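You operate a simulated robot arm through the tools that you are given. There is no shell and no other tool.

Carry out the task below with a simulated robot arm. There is one attempt and no reset: what you move stays moved.

JOB
Zero the long slab's height gauge on the 30.00 mm gauge block, lock it, wind the probe up 0.5 mm.
Fine: use spot C and the fine knob.

The check looks at the end state, three seconds after you hand in, the way a careful person would. Anything else that was tipped, shoved, dropped, spilled or broken makes it a failure.

ROBOT AND FRAMES
A 7-joint arm with a two-finger parallel gripper, fixed in place. Base frame: the origin is at the foot of the arm, x ahead of it, y to its left, z up. Units: m, degrees, N and s.
With the tool pointing down near the work surface it reaches from about 0.22 to 0.68 m from the base axis. Its first joint turns from -66.0 to 66.0 degrees. Payload 2.4 kg.
The tool frame sits at the grasp point between the pads (the TCP): z along the fingers, y along the line on which they close. The tips reach 0.03 m beyond it. The gripper opens to 0.094 m. The fingers are 0.028 m wide and 0.01 m thick; the gripper's body (0.05 by 0.096 m) begins 0.055 m behind the TCP.
Orientation is that of the tool frame in the base frame, as [roll, pitch, yaw] about the fixed x, y, z axes, in that order (R = Rz(yaw) Ry(pitch) Rx(roll)). With the fingers straight down and closing along the base's y, the tool's x points along the base's -x, its y along +y and its z along -z.

CONTROLS
- The arm moves only by the tool step_arm. Its argument "increments" is text: rows parted by semicolons, each of 7 numbers parted by spaces: the shift along the base's x, y, z in units of 100 mm (1.0 is 100 mm), then the turn, a rotation vector about the base's x, y, z in units of 90 degrees (1.0 is 90 degrees), then the opening, from 0 (shut) to 1 (fully open). In form: x y z wx wy wz fingers; .... A call has 1 to 20 rows; each row is the pose to reach, as a shift and turn from the pose commanded when the call began. A call with a number of a shift or a turn outside -1 to 1 is refused whole. Each row takes 0.2 s and may step no farther than 0.05 m and 8.6 degrees from the row before; otherwise, or with a gripper value out of range, the whole call is refused. A pose out of reach is approached as far as the arm can. The call stops where the force on the tool passes 50 N (or 10 N more than at its start, if that is more) or the arm is blocked; 0.2 s more then pass. Each finger travels about 0.153 m/s and halts on what it meets, pressing with about 41 N; the grip force reading is that of the motor and also rises with nothing between the fingers. The clock runs only during rows and for 0.2 s after the last one: add rows that repeat a pose to give the fingers time. The reply holds the time, the measured pose of the TCP, the force on the tool along the base axes, the opening and the grip force, in the units named above and with some noise, with the torque about the TCP (base axes, N m) and any sound that the robot's microphone picked up, and new pictures: "show" is both (left out), scene, wrist or none.
- Cameras (640 x 400 px; columns grow to the right, rows downward): "scene" is fixed at [0.0569, 0.4805, 1.4661]; the picture's right is [-0.66, -0.75, 0.00], its down [-0.38, 0.34, -0.86] and it looks along [0.65, -0.57, -0.51] (base axes); focal length 259 px, centre (320, 200). "wrist" rides on the gripper at [0.076, 0.014, -0.103] in the tool frame; the picture's right is [-0.18, 0.98, 0.00], its down [-0.75, -0.14, -0.64] and it looks along [-0.63, -0.12, 0.77] (tool axes); focal length 243 px, centre (320, 200). There is no depth. A picture from a camera that has moved, and an enlarged one, comes with that camera's place and axes in the base frame and with its lens. The place of the scene camera against the robot may be out by one fixed shift of up to 0.018 m in any direction.
- zoom(camera, box): a new picture of the part [left, top, right, bottom] of that camera's present view, enlarged. No time passes.
- close_job(): hands the job in; it is judged then, once.

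Places have to be worked out from the pictures, the camera data and where the tool is seen. Open the gripper and draw the arm clear of the work before you hand the job in, unless the task says otherwise.

The tools are called after "Call:" by a JSON object that holds its "method" and its "body". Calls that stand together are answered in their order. step_arm: Moves the arm, as the interface text tells. Its arguments: {"type":"object","properties":{"increments":{"type":"string"},"show":{"type":"string","enum":["both","scene","wrist","none"]}},"required":["increments"]} The other tools are called the same way: zoom (camera, box) takes an enlarged picture of a part of a camera's view; close_job () hands the job in.

At the start:

```text
time: 0.0
tcp_pos: [0.348, -0.0147, 1.3472]
ee_rot: [180.0, 0.0, 180.0]
ft_force: [0.5, -0.3, -0.1]
torque: [0.03, -0.01, 0.0]
gripper_width: 0.094
gripper_force: 0.1
```

scene: 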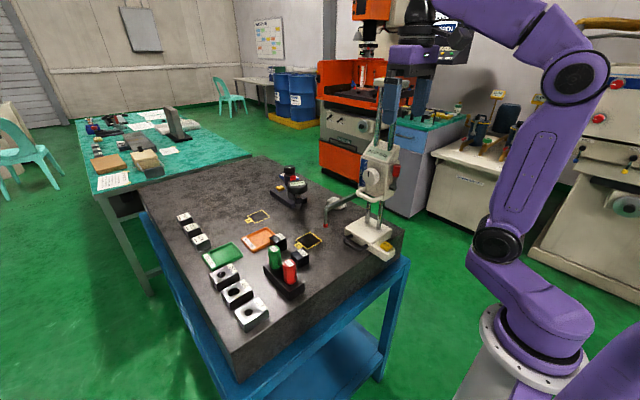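
wrist: 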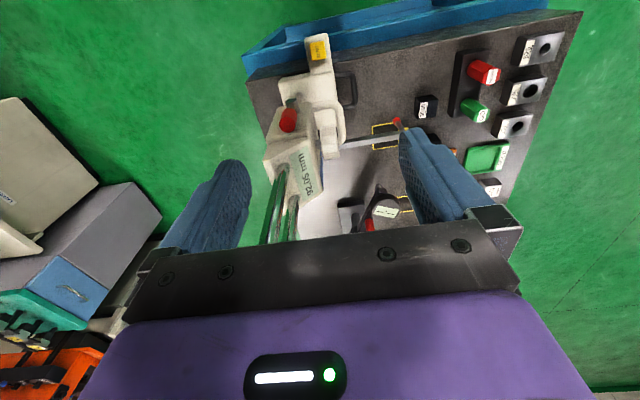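

I'll begin by taking enlarged views of the work area to learn what is what before moving.

Call:
{"method": "zoom", "body": {"camera": "scene", "box": [310, 60, 430, 270]}}

Call:
{"method": "zoom", "body": {"camera": "scene", "box": [160, 190, 340, 340]}}

Call:
{"method": "zoom", "body": {"camera": "wrist", "box": [240, 20, 440, 250]}}

Call:
{"method": "zoom", "body": {"camera": "scene", "box": [70, 90, 220, 200]}}

```text
1.90 times, centred on (370, 165) of scene
camera zoom: at [0.0569, 0.4805, 1.4661], right [-0.66, -0.75, 0.0], down [-0.38, 0.34, -0.86], along [0.65, -0.57, -0.51], focal length 493 px, centre (225, 267)
```

zoom: 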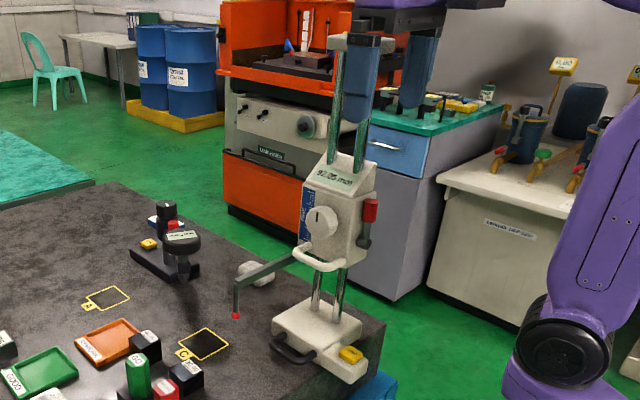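

```text
2.67 times, centred on (250, 265) of scene
camera zoom: at [0.0569, 0.4805, 1.4661], right [-0.66, -0.75, 0.0], down [-0.38, 0.34, -0.86], along [0.65, -0.57, -0.51], focal length 690 px, centre (507, 27)
```

zoom: 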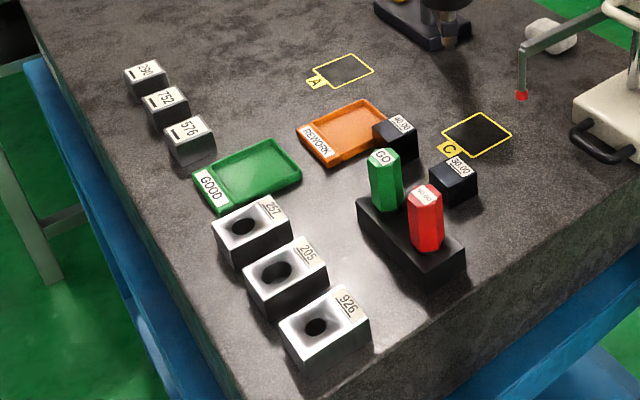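

```text
1.74 times, centred on (340, 135) of wrist
camera zoom: at [0.2718, -0.001, 1.4502], right [0.18, 0.98, 0.0], down [0.75, -0.14, 0.64], along [0.63, -0.12, -0.77], focal length 422 px, centre (285, 313)
```

zoom: 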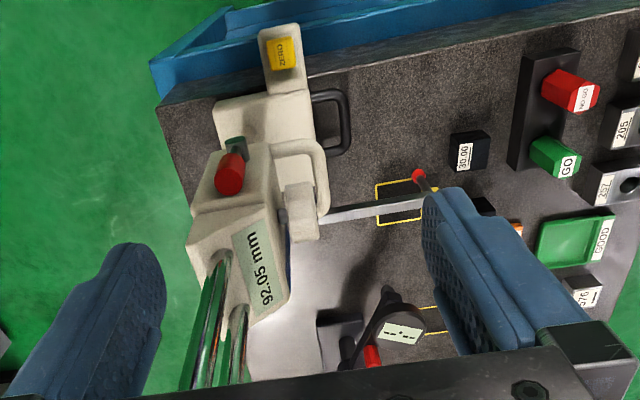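

```text
3.64 times, centred on (145, 145) of scene
camera zoom: at [0.0569, 0.4805, 1.4661], right [-0.66, -0.75, 0.0], down [-0.38, 0.34, -0.86], along [0.65, -0.57, -0.51], focal length 941 px, centre (956, 400)
```

zoom: 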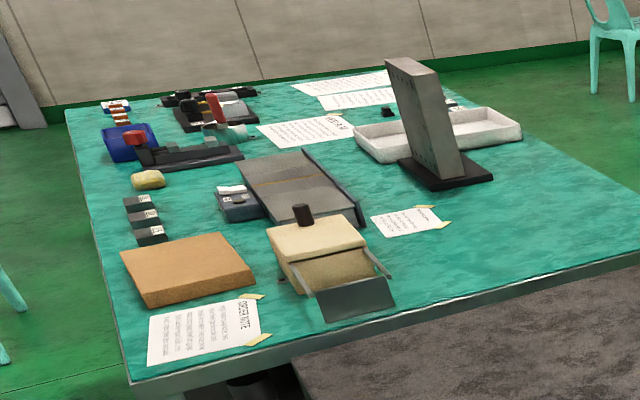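

The gauge shows 92.05 mm; the tabletop notes and labels might hold useful details, so I zoom in closer on them and on the gauge's parts.

Call:
{"method": "zoom", "body": {"camera": "scene", "box": [100, 165, 140, 195]}}

Call:
{"method": "zoom", "body": {"camera": "scene", "box": [355, 130, 405, 200]}}

Call:
{"method": "zoom", "body": {"camera": "scene", "box": [315, 185, 405, 265]}}

Call:
{"method": "zoom", "body": {"camera": "scene", "box": [260, 155, 320, 215]}}

Call:
{"method": "zoom", "body": {"camera": "scene", "box": [260, 220, 330, 270]}}

Call:
{"method": "zoom", "body": {"camera": "wrist", "box": [260, 80, 360, 240]}}

Call:
{"method": "zoom", "body": {"camera": "scene", "box": [245, 15, 290, 55]}}

```text
13.33 times, centred on (120, 180) of scene
camera zoom: at [0.0569, 0.4805, 1.4661], right [-0.66, -0.75, 0.0], down [-0.38, 0.34, -0.86], along [0.65, -0.57, -0.51], focal length 3451 px, centre (2987, 467)
```

zoom: 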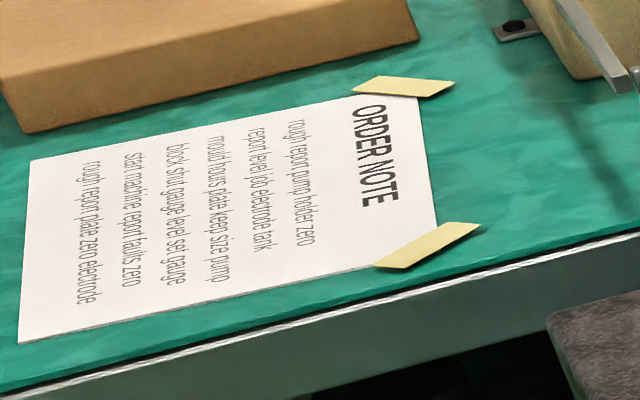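

```text
5.71 times, centred on (380, 165) of scene
camera zoom: at [0.0569, 0.4805, 1.4661], right [-0.66, -0.75, 0.0], down [-0.38, 0.34, -0.86], along [0.65, -0.57, -0.51], focal length 1479 px, centre (-23, 400)
```

zoom: 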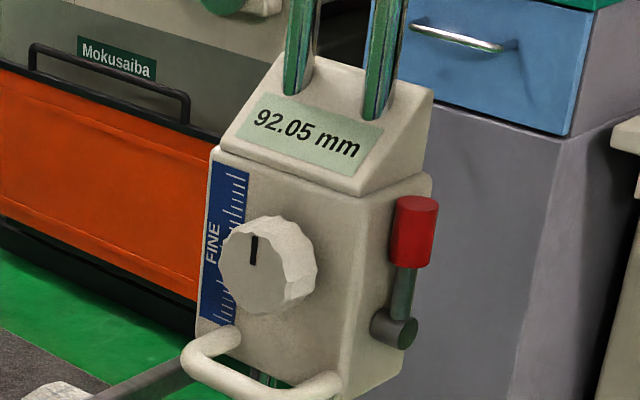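

```text
5.00 times, centred on (360, 225) of scene
camera zoom: at [0.0569, 0.4805, 1.4661], right [-0.66, -0.75, 0.0], down [-0.38, 0.34, -0.86], along [0.65, -0.57, -0.51], focal length 1294 px, centre (120, 75)
```

zoom: 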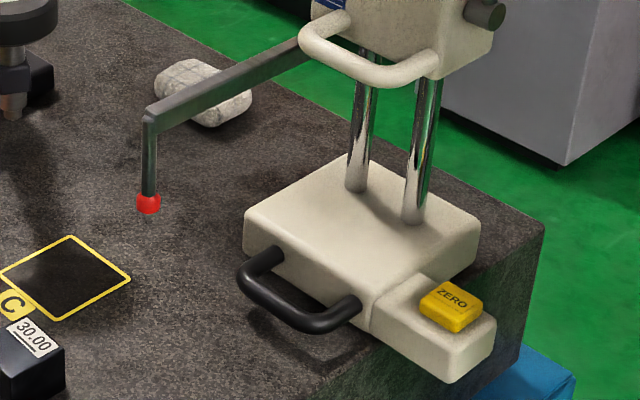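

```text
6.67 times, centred on (290, 185) of scene
camera zoom: at [0.0569, 0.4805, 1.4661], right [-0.66, -0.75, 0.0], down [-0.38, 0.34, -0.86], along [0.65, -0.57, -0.51], focal length 1725 px, centre (520, 300)
```

zoom: 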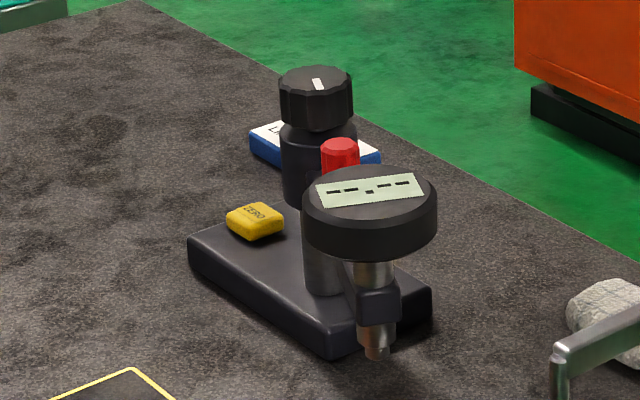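

```text
8.00 times, centred on (295, 245) of scene
camera zoom: at [0.0569, 0.4805, 1.4661], right [-0.66, -0.75, 0.0], down [-0.38, 0.34, -0.86], along [0.65, -0.57, -0.51], focal length 2070 px, centre (520, -160)
```

zoom: 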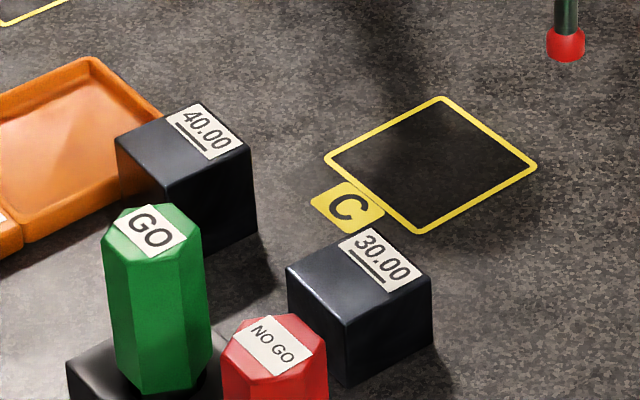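

```text
2.50 times, centred on (310, 160) of wrist
camera zoom: at [0.2718, -0.001, 1.4502], right [0.18, 0.98, 0.0], down [0.75, -0.14, 0.64], along [0.63, -0.12, -0.77], focal length 606 px, centre (345, 300)
```

zoom: 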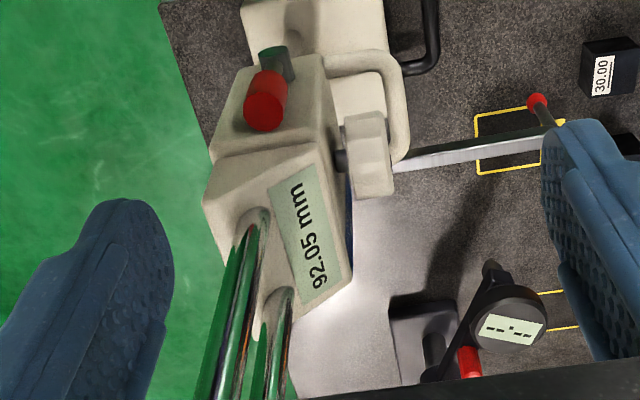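

```text
10.00 times, centred on (268, 35) of scene
camera zoom: at [0.0569, 0.4805, 1.4661], right [-0.66, -0.75, 0.0], down [-0.38, 0.34, -0.86], along [0.65, -0.57, -0.51], focal length 2588 px, centre (845, 1850)
```

zoom: 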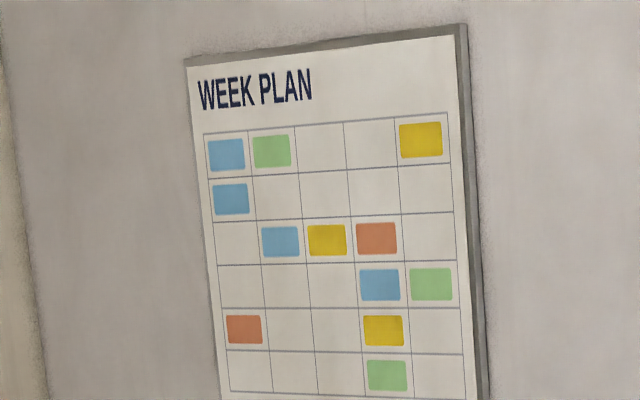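

The gauge's probe looks to be around (0.453, 0.095, 1.05), and spot C roughly (0.526, 0.096) on the slab top at z≈0.955. The gripper is close to the gauge columns, so I back off in −x and go left for a better wrist view.

Call:
{"method": "step_arm", "body": {"increments": "-0.4 0 0 0 0 0 1; -0.5 0.4 0 0 0 0 1; -0.5 0.8 0 0 0 0 1; -0.5 1.0 0 0 0 0 1; -0.5 1.0 0 0 0 0 1", "show": "both"}}

```text
time: 1.2
tcp_pos: [0.2969, 0.086, 1.3471]
ee_rot: [179.9, 0.0, 180.0]
ft_force: [-0.4, -0.4, 0.8]
torque: [0.0, -0.01, -0.02]
gripper_width: 0.094
gripper_force: 0.0
camera wrist: at [0.2209, 0.0998, 1.45], right [0.18, 0.98, 0.0], down [0.75, -0.14, 0.64], along [0.63, -0.12, -0.77], focal length 243 px, centre (320, 200)
```

scene: 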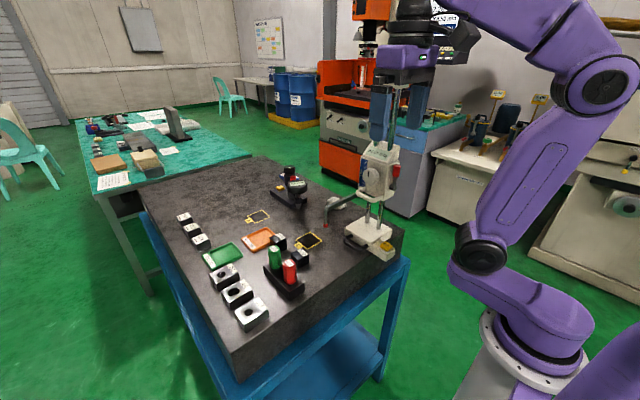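
wrist: 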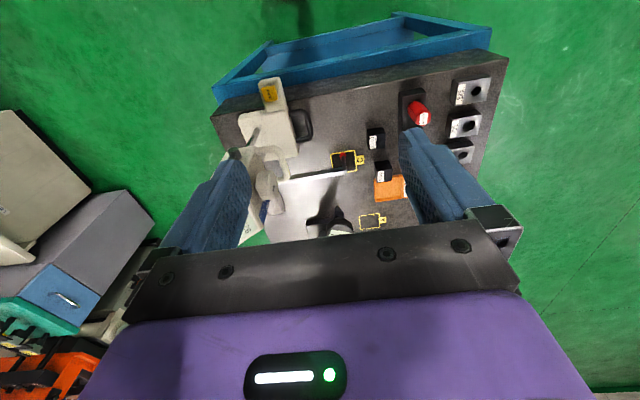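

The view now shows the probe over the area of spot C from the side; I zoom in to triangulate the tip, spot C, the block and slab.

Call:
{"method": "zoom", "body": {"camera": "wrist", "box": [230, 60, 430, 240]}}

Call:
{"method": "zoom", "body": {"camera": "wrist", "box": [310, 120, 410, 220]}}

Call:
{"method": "zoom", "body": {"camera": "scene", "box": [330, 80, 430, 260]}}

```text
2.22 times, centred on (330, 150) of wrist
camera zoom: at [0.2209, 0.0998, 1.45], right [0.18, 0.98, 0.0], down [0.75, -0.14, 0.64], along [0.63, -0.12, -0.77], focal length 539 px, centre (298, 311)
```

zoom: 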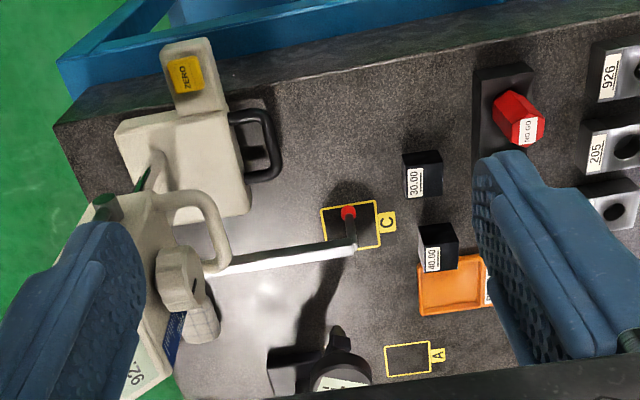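

```text
4.00 times, centred on (360, 170) of wrist
camera zoom: at [0.2209, 0.0998, 1.45], right [0.18, 0.98, 0.0], down [0.75, -0.14, 0.64], along [0.63, -0.12, -0.77], focal length 970 px, centre (160, 320)
```

zoom: 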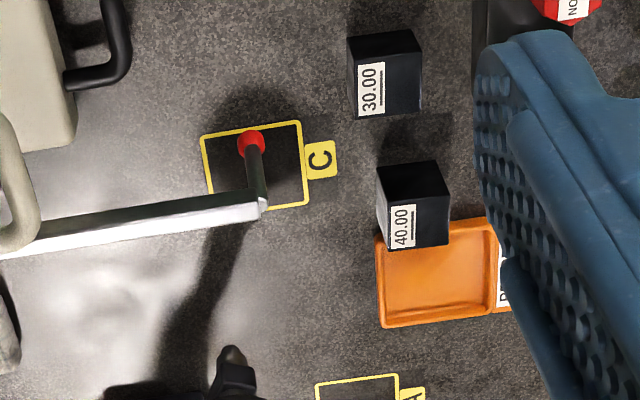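

```text
2.22 times, centred on (380, 170) of scene
camera zoom: at [0.0568, 0.4805, 1.4661], right [-0.66, -0.75, 0.0], down [-0.38, 0.34, -0.86], along [0.65, -0.57, -0.51], focal length 575 px, centre (187, 267)
```

zoom: 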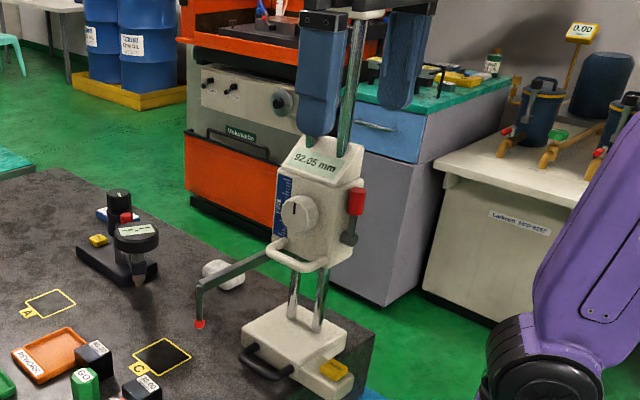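

Triangulating two wrist views: probe tip ≈ (0.459, 0.099, 1.036), slab top ≈ 0.942, spot C ≈ (0.532, 0.098), 30.00 block ≈ (0.476, 0.173). I'll turn the tool −90° about z (camera then sits on the +y side, away from the gauge) while moving toward the block at a safe height.

Call:
{"method": "step_arm", "body": {"increments": "0 0.1 0 0 0 -0.09 1; 0 0.3 0 0 0 -0.18 1; 0 0.5 0 0 0 -0.27 1; 0.1 0.7 0 0 0 -0.36 1; 0.2 0.87 0 0 0 -0.45 1; 0.3 0.87 0 0 0 -0.54 1; 0.5 0.87 -0.1 0 0 -0.63 1; 0.7 0.87 -0.2 0 0 -0.72 1; 0.8 0.87 -0.3 0 0 -0.81 1; 0.9 0.87 -0.4 0 0 -0.9 1; 0.95 0.87 -0.5 0 0 -0.95 1; 0.95 0.87 -0.6 0 0 -1.0 1; 0.95 0.87 -0.6 0 0 -1.0 1", "show": "both"}}

```text
time: 4.0
tcp_pos: [0.3927, 0.1727, 1.2858]
ee_rot: [180.0, 0.0, 89.9]
ft_force: [-0.1, -0.3, -0.9]
torque: [-0.01, 0.0, 0.0]
gripper_width: 0.094
gripper_force: 0.1
camera wrist: at [0.4073, 0.2477, 1.3898], right [0.98, -0.19, 0.0], down [-0.14, -0.75, 0.64], along [-0.12, -0.63, -0.77], focal length 243 px, centre (320, 200)
```

scene: 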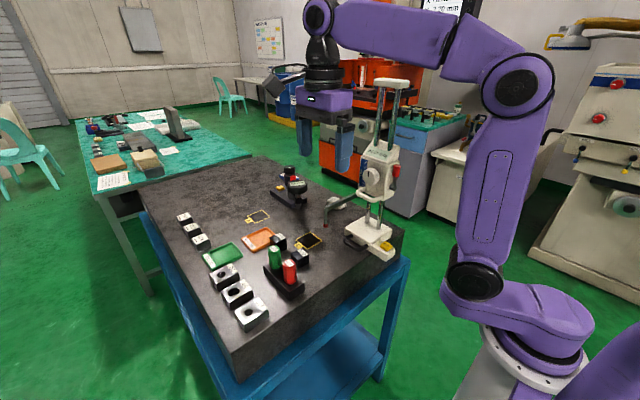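
wrist: 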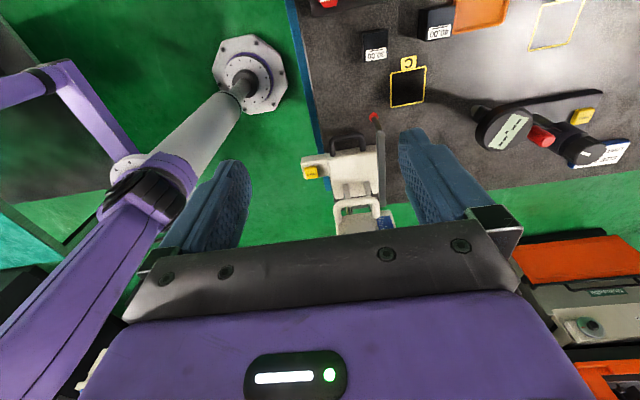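

The wrist camera now looks toward −y along the gauge front. I zoom to measure the block, spot C, probe and gauge base.

Call:
{"method": "zoom", "body": {"camera": "wrist", "box": [290, 0, 450, 130]}}

Call:
{"method": "zoom", "body": {"camera": "wrist", "box": [290, 100, 410, 240]}}

Call:
{"method": "zoom", "body": {"camera": "wrist", "box": [440, 70, 640, 190]}}

Call:
{"method": "zoom", "body": {"camera": "scene", "box": [350, 70, 420, 200]}}

```text
3.08 times, centred on (370, 65) of wrist
camera zoom: at [0.4073, 0.2477, 1.3898], right [0.98, -0.19, 0.0], down [-0.14, -0.75, 0.64], along [-0.12, -0.63, -0.77], focal length 746 px, centre (166, 615)
```

zoom: 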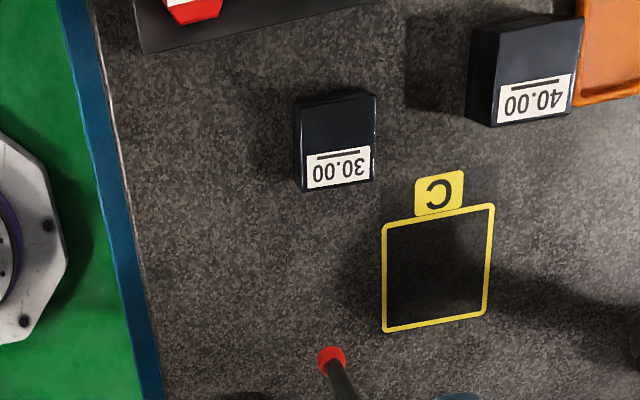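

```text
2.86 times, centred on (350, 170) of wrist
camera zoom: at [0.4073, 0.2477, 1.3898], right [0.98, -0.19, 0.0], down [-0.14, -0.75, 0.64], along [-0.12, -0.63, -0.77], focal length 693 px, centre (234, 286)
```

zoom: 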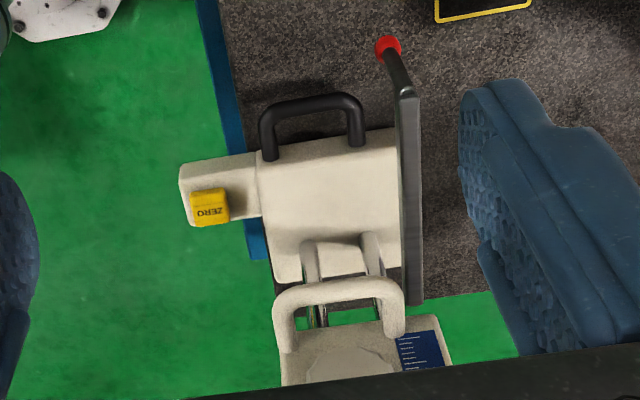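

```text
3.20 times, centred on (540, 130) of wrist
camera zoom: at [0.4073, 0.2477, 1.3898], right [0.98, -0.19, 0.0], down [-0.14, -0.75, 0.64], along [-0.12, -0.63, -0.77], focal length 776 px, centre (-384, 424)
```

zoom: 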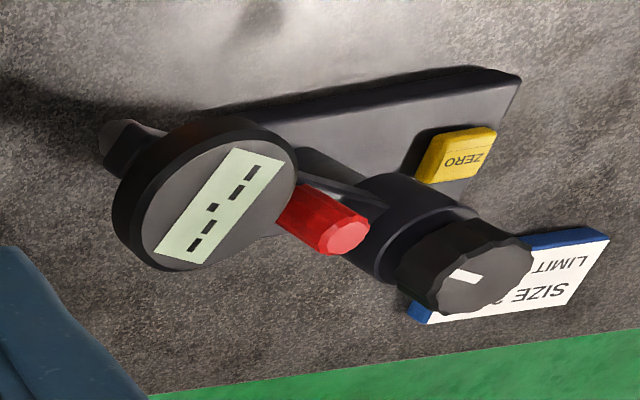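

```text
3.08 times, centred on (385, 135) of scene
camera zoom: at [0.0569, 0.4805, 1.4661], right [-0.66, -0.75, 0.0], down [-0.38, 0.34, -0.86], along [0.65, -0.57, -0.51], focal length 796 px, centre (120, 400)
```

zoom: 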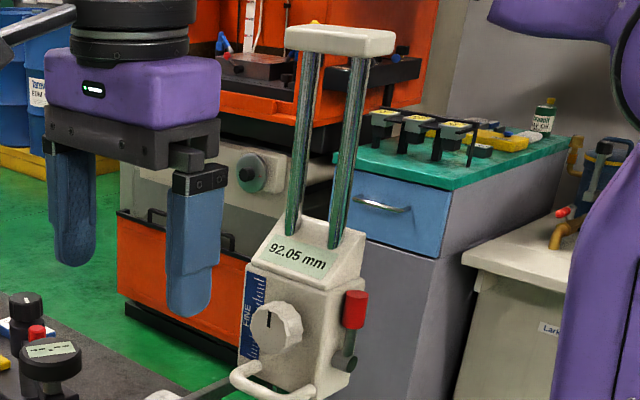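

The block's top centre comes out at (0.476, 0.175) from this view as well. I narrow the opening to ~60 mm (the 40.00 block is nearby), and move over the block and partly down.

Call:
{"method": "step_arm", "body": {"increments": "0.3 0.0 0 0 0 0 0.65; 0.6 0.02 0 0 0 0 0.65; 0.84 0.02 -0.2 0 0 0 0.65; 0.84 0.02 -0.5 0 0 0 0.65; 0.84 0.02 -0.8 0 0 0 0.65; 0.84 0.02 -1.0 0 0 0 0.65; 0.84 0.02 -1.0 0 0 0 0.65", "show": "both"}}

Call:
{"method": "step_arm", "body": {"increments": "0 0 -0.3 0 0 0 0.65; 0 0 -0.6 0 0 0 0.65; 0 0 -0.9 0 0 0 0.65; 0 0 -1.0 0 0 0 0.65; 0 0 -1.0 0 0 0 0.65", "show": "both"}}

```text
time: 5.6
tcp_pos: [0.4776, 0.1751, 1.1881]
ee_rot: [180.0, 0.0, 89.9]
ft_force: [0.0, -0.7, -0.5]
torque: [-0.01, -0.02, -0.01]
gripper_width: 0.061
gripper_force: 0.1
camera wrist: at [0.4915, 0.2507, 1.2912], right [0.98, -0.18, 0.0], down [-0.14, -0.75, 0.64], along [-0.12, -0.63, -0.77], focal length 243 px, centre (320, 200)
```

scene: 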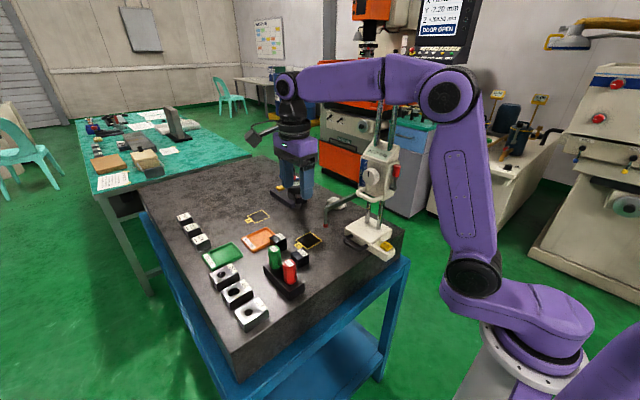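
wrist: 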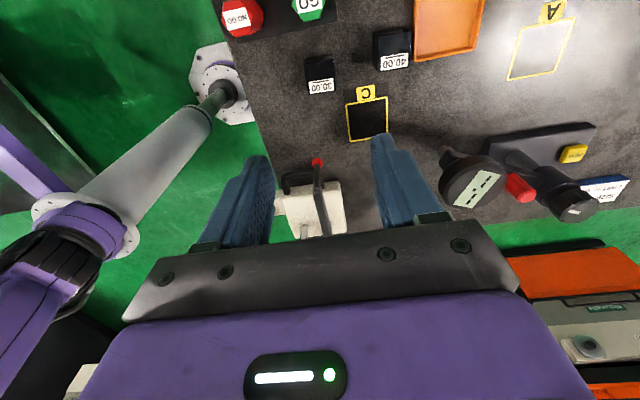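

```text
time: 6.8
tcp_pos: [0.4763, 0.1735, 1.0862]
ee_rot: [180.0, 0.0, 90.0]
ft_force: [0.6, 0.6, 0.6]
torque: [-0.02, 0.0, 0.05]
gripper_width: 0.0611
gripper_force: 0.1
camera wrist: at [0.4902, 0.25, 1.1895], right [0.98, -0.18, 0.0], down [-0.14, -0.75, 0.64], along [-0.12, -0.63, -0.77], focal length 243 px, centre (320, 200)
```

scene: 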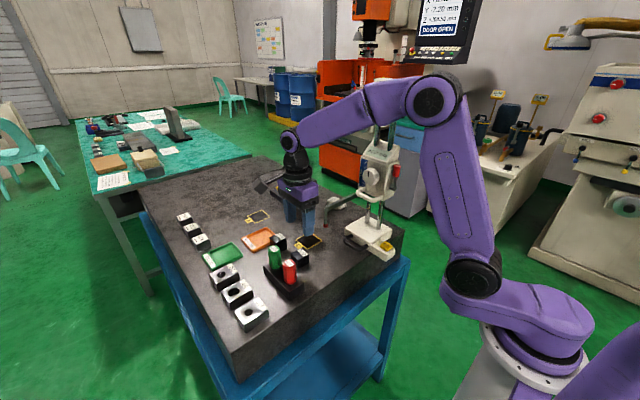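
wrist: 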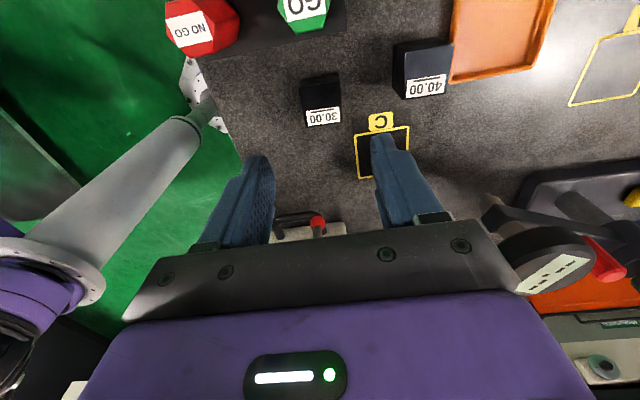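

Now 0.11 m above the block. I zoom the wrist picture to measure the block's exact offset, yaw and height.

Call:
{"method": "zoom", "body": {"camera": "wrist", "box": [270, 50, 430, 200]}}

Call:
{"method": "zoom", "body": {"camera": "scene", "box": [255, 170, 355, 270]}}

```text
2.67 times, centred on (350, 125) of wrist
camera zoom: at [0.4902, 0.25, 1.1895], right [0.98, -0.18, 0.0], down [-0.14, -0.75, 0.64], along [-0.12, -0.63, -0.77], focal length 647 px, centre (240, 400)
```

zoom: 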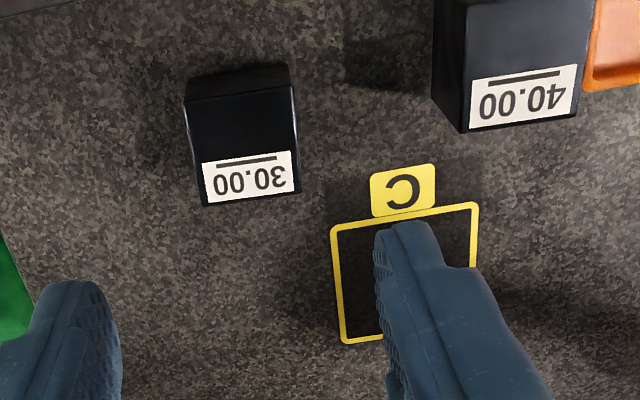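

```text
4.00 times, centred on (305, 220) of scene
camera zoom: at [0.0569, 0.4805, 1.4661], right [-0.66, -0.75, 0.0], down [-0.38, 0.34, -0.86], along [0.65, -0.57, -0.51], focal length 1035 px, centre (380, 120)
```

zoom: 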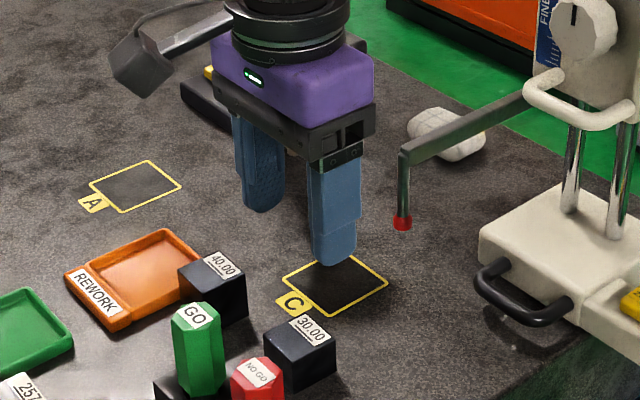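

The block's edges work out to a 35 mm square centred at about (0.478, 0.178), nearly axis-aligned, slab z≈0.940. The camera clears the GO plug (top ≈1.03). I descend in two stages around the block.

Call:
{"method": "step_arm", "body": {"increments": "0.005 0.035 -0.2 0 0 0 0.65; 0.005 0.035 -0.4 0 0 0 0.65; 0.005 0.035 -0.6 0 0 0 0.65; 0.005 0.035 -0.8 0 0 0 0.65; 0.005 0.035 -0.9 0 0 0 0.65; 0.005 0.035 -0.9 0 0 0 0.65", "show": "both"}}

```text
time: 8.2
tcp_pos: [0.4789, 0.177, 0.9966]
ee_rot: [180.0, 0.0, 90.0]
ft_force: [0.1, -1.0, 0.0]
torque: [0.02, 0.0, -0.02]
gripper_width: 0.0612
gripper_force: 0.0
camera wrist: at [0.4921, 0.2524, 1.0995], right [0.98, -0.18, 0.0], down [-0.14, -0.75, 0.64], along [-0.12, -0.63, -0.77], focal length 243 px, centre (320, 200)
```

scene: 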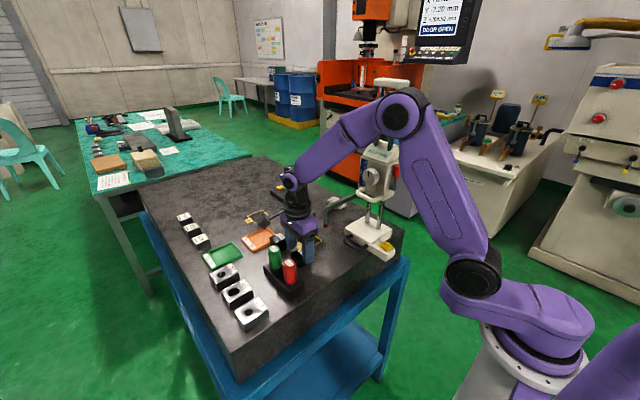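
wrist: 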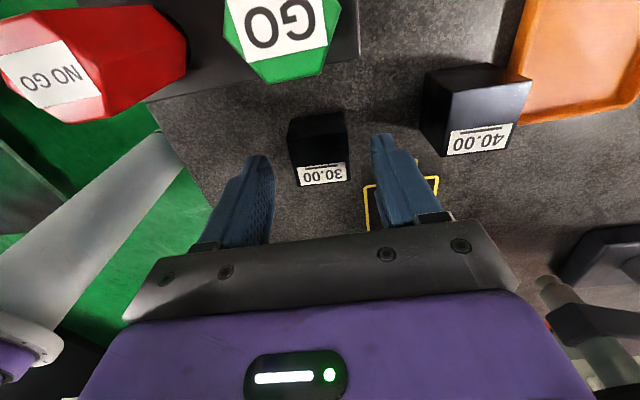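

The block sits centred between the fingers. I lower another 20 mm (tips ≈7 mm above slab) and close on it.

Call:
{"method": "step_arm", "body": {"increments": "0 0 -0.1 0 0 0 0.65; 0 0 -0.2 0 0 0 0.65; 0 0 -0.2 0 0 0 0.5; 0 0 -0.2 0 0 0 0.42; 0 0 -0.2 0 0 0 0.38; 0 0 -0.2 0 0 0 0.34; 0 0 -0.2 0 0 0 0.3; 0 0 -0.2 0 0 0 0.3", "show": "wrist"}}

```text
time: 10.0
tcp_pos: [0.4782, 0.1775, 0.978]
ee_rot: [-179.9, 0.0, 89.9]
ft_force: [0.0, 0.6, -0.3]
torque: [0.03, -0.01, 0.0]
gripper_width: 0.0356
gripper_force: 41.7
camera wrist: at [0.492, 0.2531, 1.0803], right [0.98, -0.18, 0.0], down [-0.14, -0.75, 0.64], along [-0.12, -0.63, -0.77], focal length 243 px, centre (320, 200)
```

wrist: 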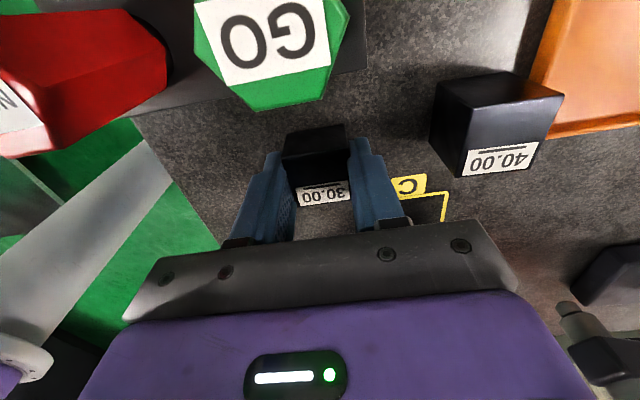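

The block is held (35.6 mm, 42 N). I lift it 80 mm, go out in x first to stay clear of the probe, then over spot C at (0.533, 0.0995).

Call:
{"method": "step_arm", "body": {"increments": "0 0 0.1 0 0 0 0.3; 0 0 0.3 0 0 0 0.3; 0 0 0.6 0 0 0 0.3; 0 0 0.8 0 0 0 0.3; 0.25 0 0.8 0 0 0 0.3; 0.5 -0.1 0.8 0 0 0 0.3; 0.55 -0.3 0.8 0 0 0 0.3; 0.55 -0.5 0.8 0 0 0 0.3; 0.55 -0.7 0.8 0 0 0 0.3; 0.55 -0.78 0.8 0 0 0 0.3; 0.55 -0.78 0.6 0 0 0 0.3; 0.55 -0.78 0.4 0 0 0 0.3; 0.55 -0.78 0.3 0 0 0 0.3; 0.55 -0.78 0.3 0 0 0 0.3", "show": "both"}}

```text
time: 13.0
tcp_pos: [0.5328, 0.0992, 1.006]
ee_rot: [180.0, 0.0, 90.0]
ft_force: [0.6, 0.3, -3.4]
torque: [-0.02, -0.01, -0.01]
gripper_width: 0.0353
gripper_force: 40.6
camera wrist: at [0.5472, 0.1752, 1.1084], right [0.98, -0.18, 0.0], down [-0.14, -0.75, 0.64], along [-0.12, -0.63, -0.77], focal length 243 px, centre (320, 200)
```

scene: 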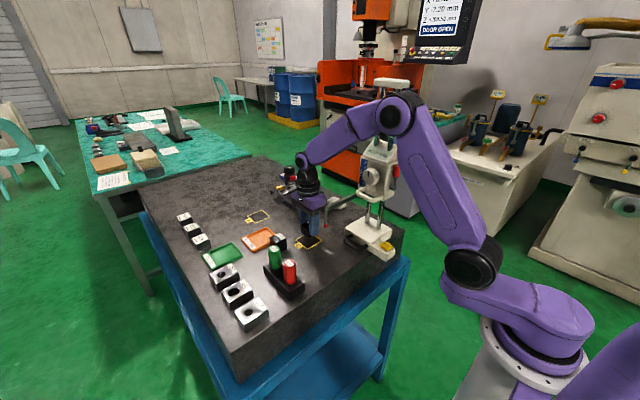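
wrist: 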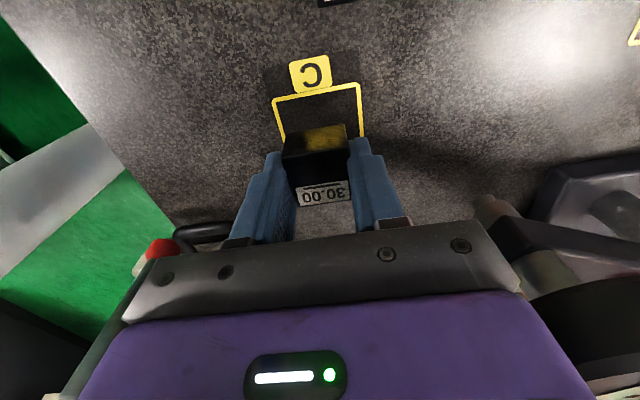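

Block is hovering above C. I zoom to verify where the square lies relative to the held block before setting it down.

Call:
{"method": "zoom", "body": {"camera": "wrist", "box": [250, 40, 390, 230]}}

Call:
{"method": "zoom", "body": {"camera": "scene", "box": [270, 180, 370, 270]}}

```text
2.11 times, centred on (320, 135) of wrist
camera zoom: at [0.5472, 0.1752, 1.1084], right [0.98, -0.18, 0.0], down [-0.14, -0.75, 0.64], along [-0.12, -0.63, -0.77], focal length 511 px, centre (320, 337)
```

zoom: 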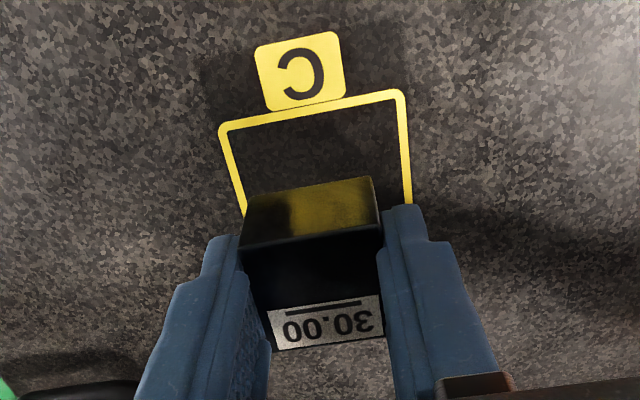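

```text
4.44 times, centred on (320, 225) of scene
camera zoom: at [0.0569, 0.4805, 1.4661], right [-0.66, -0.75, 0.0], down [-0.38, 0.34, -0.86], along [0.65, -0.57, -0.51], focal length 1150 px, centre (320, 89)
```

zoom: 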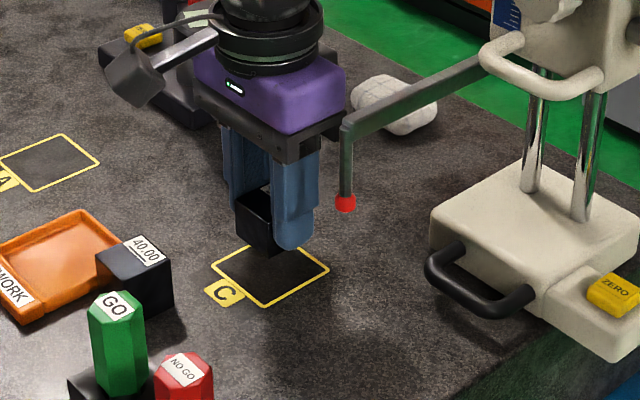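

C's measured centre is (0.535, 0.100), so I nudge +2 mm in x, lower the 30 mm back to the pick height, then release.

Call:
{"method": "step_arm", "body": {"increments": "0.02 0.01 -0.1 0 0 0 0.3; 0.02 0.01 -0.2 0 0 0 0.3; 0.02 0.01 -0.26 0 0 0 0.3; 0.02 0.01 -0.29 0 0 0 0.3; 0.02 0.01 -0.3 0 0 0 0.3; 0.02 0.01 -0.3 0 0 0 0.3; 0.02 0.01 -0.3 0 0 0 0.4; 0.02 0.01 -0.3 0 0 0 0.5; 0.02 0.01 -0.3 0 0 0 0.65; 0.02 0.01 -0.3 0 0 0 0.65", "show": "wrist"}}

```text
time: 15.2
tcp_pos: [0.5355, 0.0996, 0.9763]
ee_rot: [180.0, 0.0, 89.9]
ft_force: [0.5, 0.0, -0.2]
torque: [0.0, 0.02, -0.01]
gripper_width: 0.0612
gripper_force: 0.0
camera wrist: at [0.5494, 0.176, 1.0796], right [0.98, -0.18, 0.0], down [-0.14, -0.75, 0.64], along [-0.12, -0.63, -0.77], focal length 243 px, centre (320, 200)
```

wrist: 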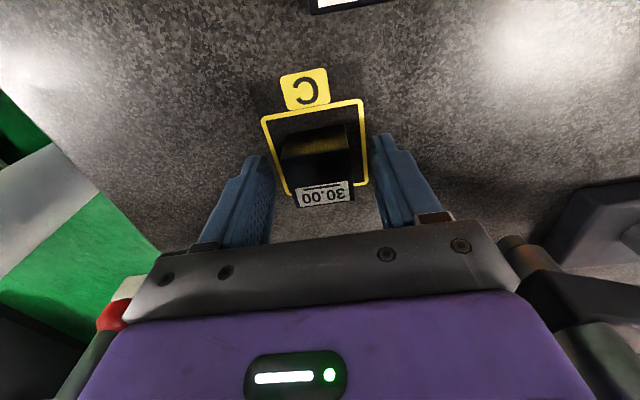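

Released on C. I rise straight up and back toward +y to check the block's placement and get a good look at the gauge front.

Call:
{"method": "step_arm", "body": {"increments": "0 0 0.2 0 0 0 0.65; 0 0 0.5 0 0 0 0.65; 0 0 0.8 0 0 0 0.65; 0 0 1.0 0 0 0 0.65; 0 0.3 1.0 0 0 0 0.65; 0 0.7 1.0 0 0 0 0.65; 0 1.0 1.0 0 0 0 0.65; 0 1.0 1.0 0 0 0 0.65", "show": "none"}}

Call:
{"method": "step_arm", "body": {"increments": "0 0.3 0.3 0 0 0 0.65; -0.2 0.6 0.6 0 0 0 0.65; -0.4 0.9 0.9 0 0 0 0.65; -0.5 1.0 1.0 0 0 0 0.65; -0.5 1.0 1.0 0 0 0 0.65", "show": "both"}}

```text
time: 17.0
tcp_pos: [0.535, 0.2001, 1.0771]
ee_rot: [180.0, 0.0, 90.0]
ft_force: [0.3, 0.1, 0.4]
torque: [-0.01, -0.03, 0.0]
gripper_width: 0.0612
gripper_force: 0.1
```

```text
time: 18.2
tcp_pos: [0.4866, 0.3011, 1.1783]
ee_rot: [180.0, 0.0, 90.0]
ft_force: [-0.2, -0.1, -0.9]
torque: [-0.01, -0.02, -0.01]
gripper_width: 0.0611
gripper_force: 0.1
camera wrist: at [0.5005, 0.3763, 1.2813], right [0.98, -0.18, 0.0], down [-0.14, -0.75, 0.64], along [-0.12, -0.63, -0.77], focal length 243 px, centre (320, 200)
```

scene: 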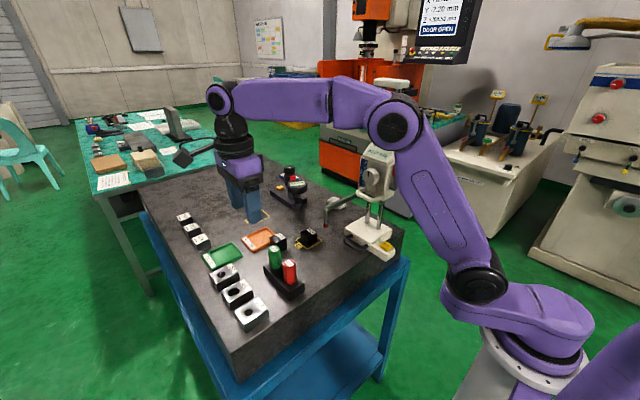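
wrist: 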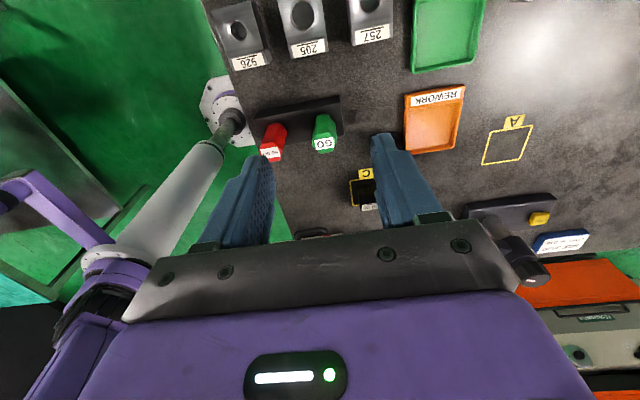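

The 30.00 block stands on C. Next I must slide the gauge 76 mm in +x so its probe comes over the block; I plan to grip the overhanging ZERO extension from the −x side with a tilted tool. First I turn the tool back to closing along y while backing off.

Call:
{"method": "step_arm", "body": {"increments": "0 0 0.1 0 0 0.09 0.65; -0.1 0 0.2 0 0 0.18 0.65; -0.2 0 0.3 0 0 0.27 0.65; -0.4 0 0.4 0 0 0.36 0.65; -0.6 -0.1 0.5 0 0 0.45 0.65; -0.8 -0.3 0.5 0 0 0.54 0.65; -0.9 -0.4 0.5 0 0 0.63 0.65; -1.0 -0.6 0.5 0 0 0.72 0.65; -1.0 -0.8 0.5 0 0 0.81 0.65; -1.0 -0.9 0.5 0 0 0.9 0.65; -1.0 -1.0 0.5 0 0 0.96 0.65; -1.0 -1.0 0.5 0 0 1.0 0.65; -1.0 -1.0 0.5 0 0 1.0 0.65", "show": "none"}}

Call:
{"method": "step_arm", "body": {"increments": "-0.2 0 0 0 0 0 0.65; -0.5 0 0 0 -0.09 0 0.65; -0.8 -0.2 0 0 -0.18 0 0.65; -1.0 -0.4 0 0 -0.27 0 0.65; -1.0 -0.7 0 0 -0.34 0 0.65; -1.0 -1.0 0 0 -0.34 0 0.65; -1.0 -1.0 0 0 -0.34 0 0.65", "show": "both"}}

```text
time: 21.0
tcp_pos: [0.3852, 0.2004, 1.2269]
ee_rot: [-179.9, 0.1, -179.9]
ft_force: [0.0, 0.4, 0.2]
torque: [0.02, 0.01, -0.04]
gripper_width: 0.061
gripper_force: 0.0
```

```text
time: 22.6
tcp_pos: [0.2845, 0.0983, 1.2269]
ee_rot: [-180.0, 30.6, -180.0]
ft_force: [0.6, -0.6, 0.6]
torque: [0.0, 0.04, 0.01]
gripper_width: 0.0611
gripper_force: 0.1
camera wrist: at [0.166, 0.112, 1.2763], right [0.16, 0.98, 0.09], down [0.32, -0.14, 0.94], along [0.93, -0.12, -0.34], focal length 243 px, centre (320, 200)
```

scene: 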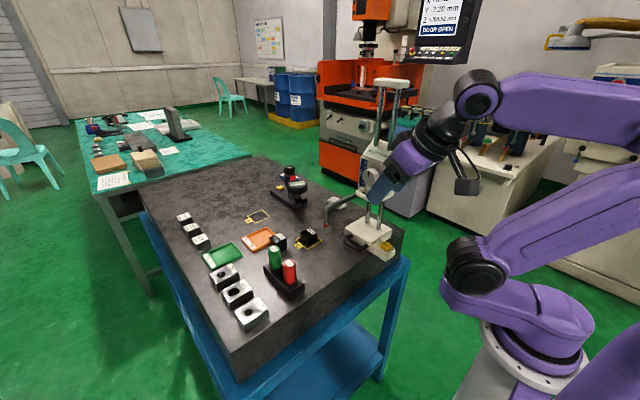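
wrist: 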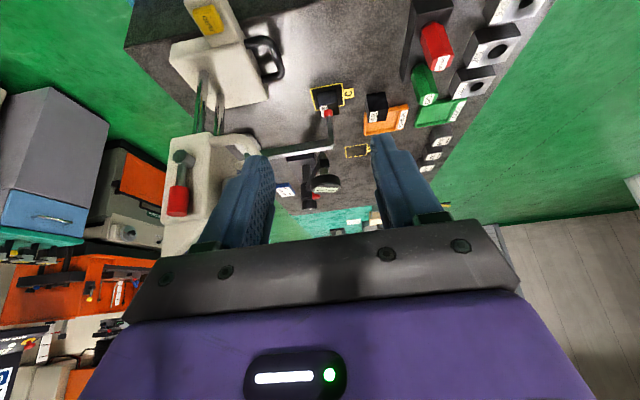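

Tilted 30° and clear. I zoom in on the ZERO extension, the lever and the base from this side.

Call:
{"method": "zoom", "body": {"camera": "wrist", "box": [120, 0, 300, 120]}}

Call:
{"method": "zoom", "body": {"camera": "wrist", "box": [140, 110, 260, 260]}}

Call:
{"method": "zoom", "body": {"camera": "wrist", "box": [250, 60, 430, 200]}}

```text
3.33 times, centred on (210, 60) of wrist
camera zoom: at [0.166, 0.112, 1.2763], right [0.16, 0.98, 0.09], down [0.32, -0.14, 0.94], along [0.93, -0.12, -0.34], focal length 809 px, centre (687, 667)
```

zoom: 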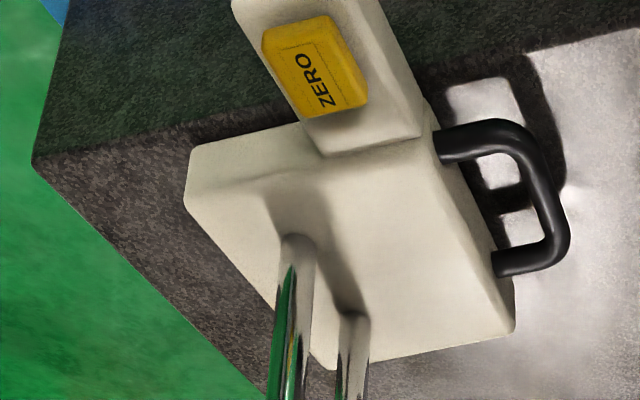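

```text
2.67 times, centred on (200, 185) of wrist
camera zoom: at [0.166, 0.112, 1.2763], right [0.16, 0.98, 0.09], down [0.32, -0.14, 0.94], along [0.93, -0.12, -0.34], focal length 647 px, centre (640, 240)
```

zoom: 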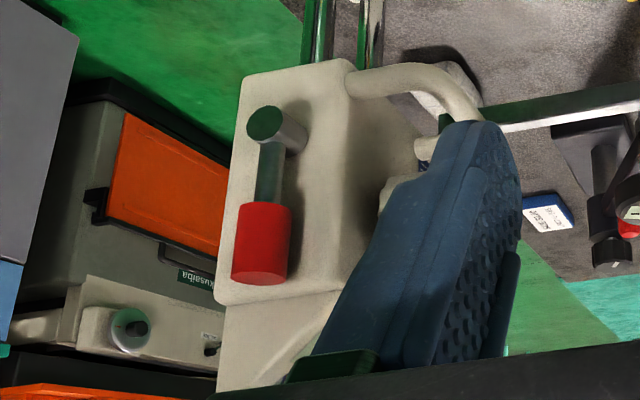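

```text
2.86 times, centred on (340, 130) of wrist
camera zoom: at [0.166, 0.112, 1.2763], right [0.16, 0.98, 0.09], down [0.32, -0.14, 0.94], along [0.93, -0.12, -0.34], focal length 693 px, centre (263, 400)
```

zoom: 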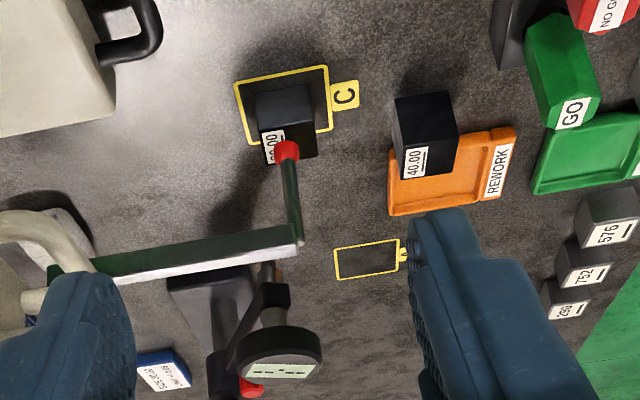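

Refined positions: ZERO extension spans y −0.034…+0.008 (centre −0.013), x 0.316–0.368; lock lever pivot ≈ (0.37, −0.052, 1.133) with grip at z≈1.18 (lever upright). I move toward the extension, opening to 75 mm.

Call:
{"method": "step_arm", "body": {"increments": "0 -0.3 0 0 0 0 0.8; 0 -0.6 -0.1 0 0 0 0.8; 0 -0.9 -0.3 0 0 0 0.8; 0 -1.0 -0.6 0 0 0 0.8; 0 -1.0 -0.9 0 0 0 0.8; 0 -1.0 -1.0 0 0 0 0.8; 0 -1.0 -1.0 0 0 0 0.8", "show": "both"}}

```text
time: 24.2
tcp_pos: [0.2921, -0.012, 1.1418]
ee_rot: [-179.6, 28.8, 179.0]
ft_force: [0.4, -0.5, -0.4]
torque: [-0.01, -0.01, -0.02]
gripper_width: 0.0753
gripper_force: 0.1
out of reach, approached as far as the arm can: row 5, 6
camera wrist: at [0.1758, 0.0048, 1.1951], right [0.18, 0.98, 0.08], down [0.35, -0.14, 0.93], along [0.92, -0.14, -0.37], focal length 243 px, centre (320, 200)
```

scene: 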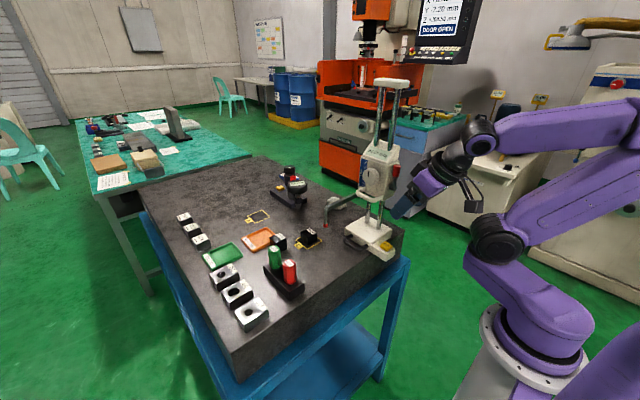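
wrist: 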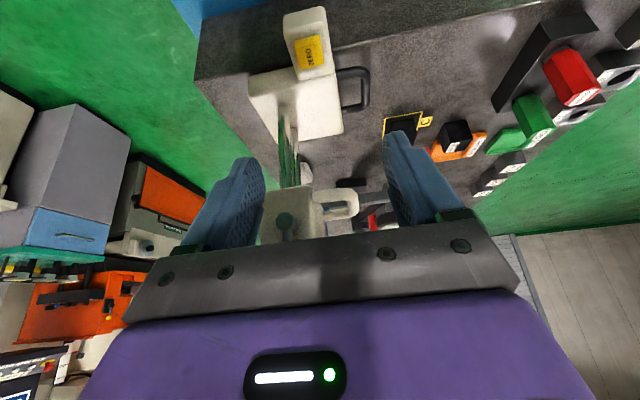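

The 30° tilt ran out of reach that close to the base (it stopped at 28.8°, z 1.142). I reduce the tilt by about 10° and move slightly outward to recover a clean pose.

Call:
{"method": "step_arm", "body": {"increments": "0.1 0 0 0 0.06 0 0.8; 0.2 0 0 0 0.12 0 0.8; 0.2 0 0 0 0.12 0 0.8", "show": "wrist"}}

```text
time: 25.0
tcp_pos: [0.3049, -0.0004, 1.1279]
ee_rot: [-180.0, 19.8, -179.9]
ft_force: [0.7, -0.4, -0.2]
torque: [0.02, 0.02, -0.01]
gripper_width: 0.0753
gripper_force: 0.0
camera wrist: at [0.1975, 0.0134, 1.1986], right [0.17, 0.98, 0.06], down [0.49, -0.14, 0.86], along [0.85, -0.12, -0.51], focal length 243 px, centre (320, 200)
```

wrist: 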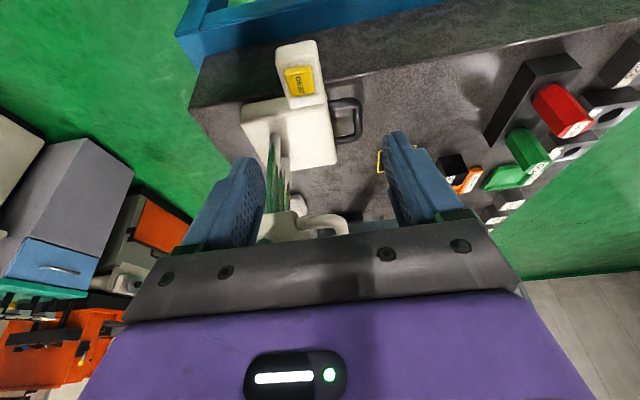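

Clean pose again at tilt 19.8°, (0.305, 0.000, 1.128). I descend 100 mm at this x, staying on the −x side of the lever.

Call:
{"method": "step_arm", "body": {"increments": "0 -0.05 -0.2 0 0 0 0.8; 0 -0.12 -0.5 0 0 0 0.8; 0 -0.12 -0.8 0 0 0 0.8; 0 -0.12 -1.0 0 0 0 0.8; 0 -0.12 -1.0 0 0 0 0.8", "show": "both"}}

```text
time: 26.2
tcp_pos: [0.3043, -0.0097, 1.0278]
ee_rot: [-179.9, 20.0, 180.0]
ft_force: [-0.7, -0.7, 0.9]
torque: [0.0, 0.01, -0.03]
gripper_width: 0.0751
gripper_force: 0.0
camera wrist: at [0.198, 0.0039, 1.0982], right [0.17, 0.98, 0.06], down [0.49, -0.14, 0.86], along [0.85, -0.12, -0.51], focal length 243 px, centre (320, 200)
```

scene: 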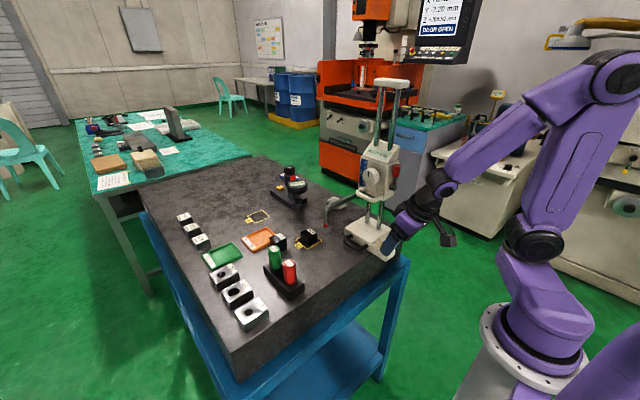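
wrist: 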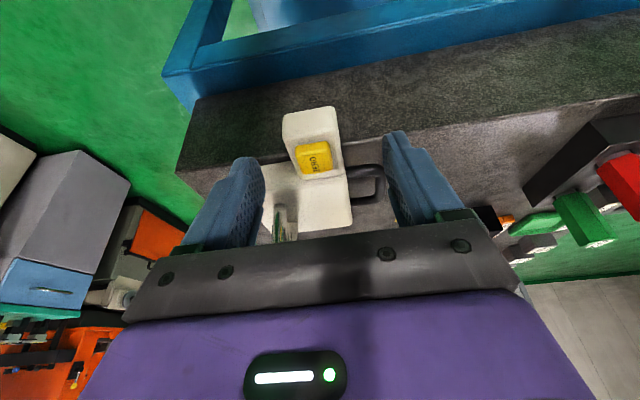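

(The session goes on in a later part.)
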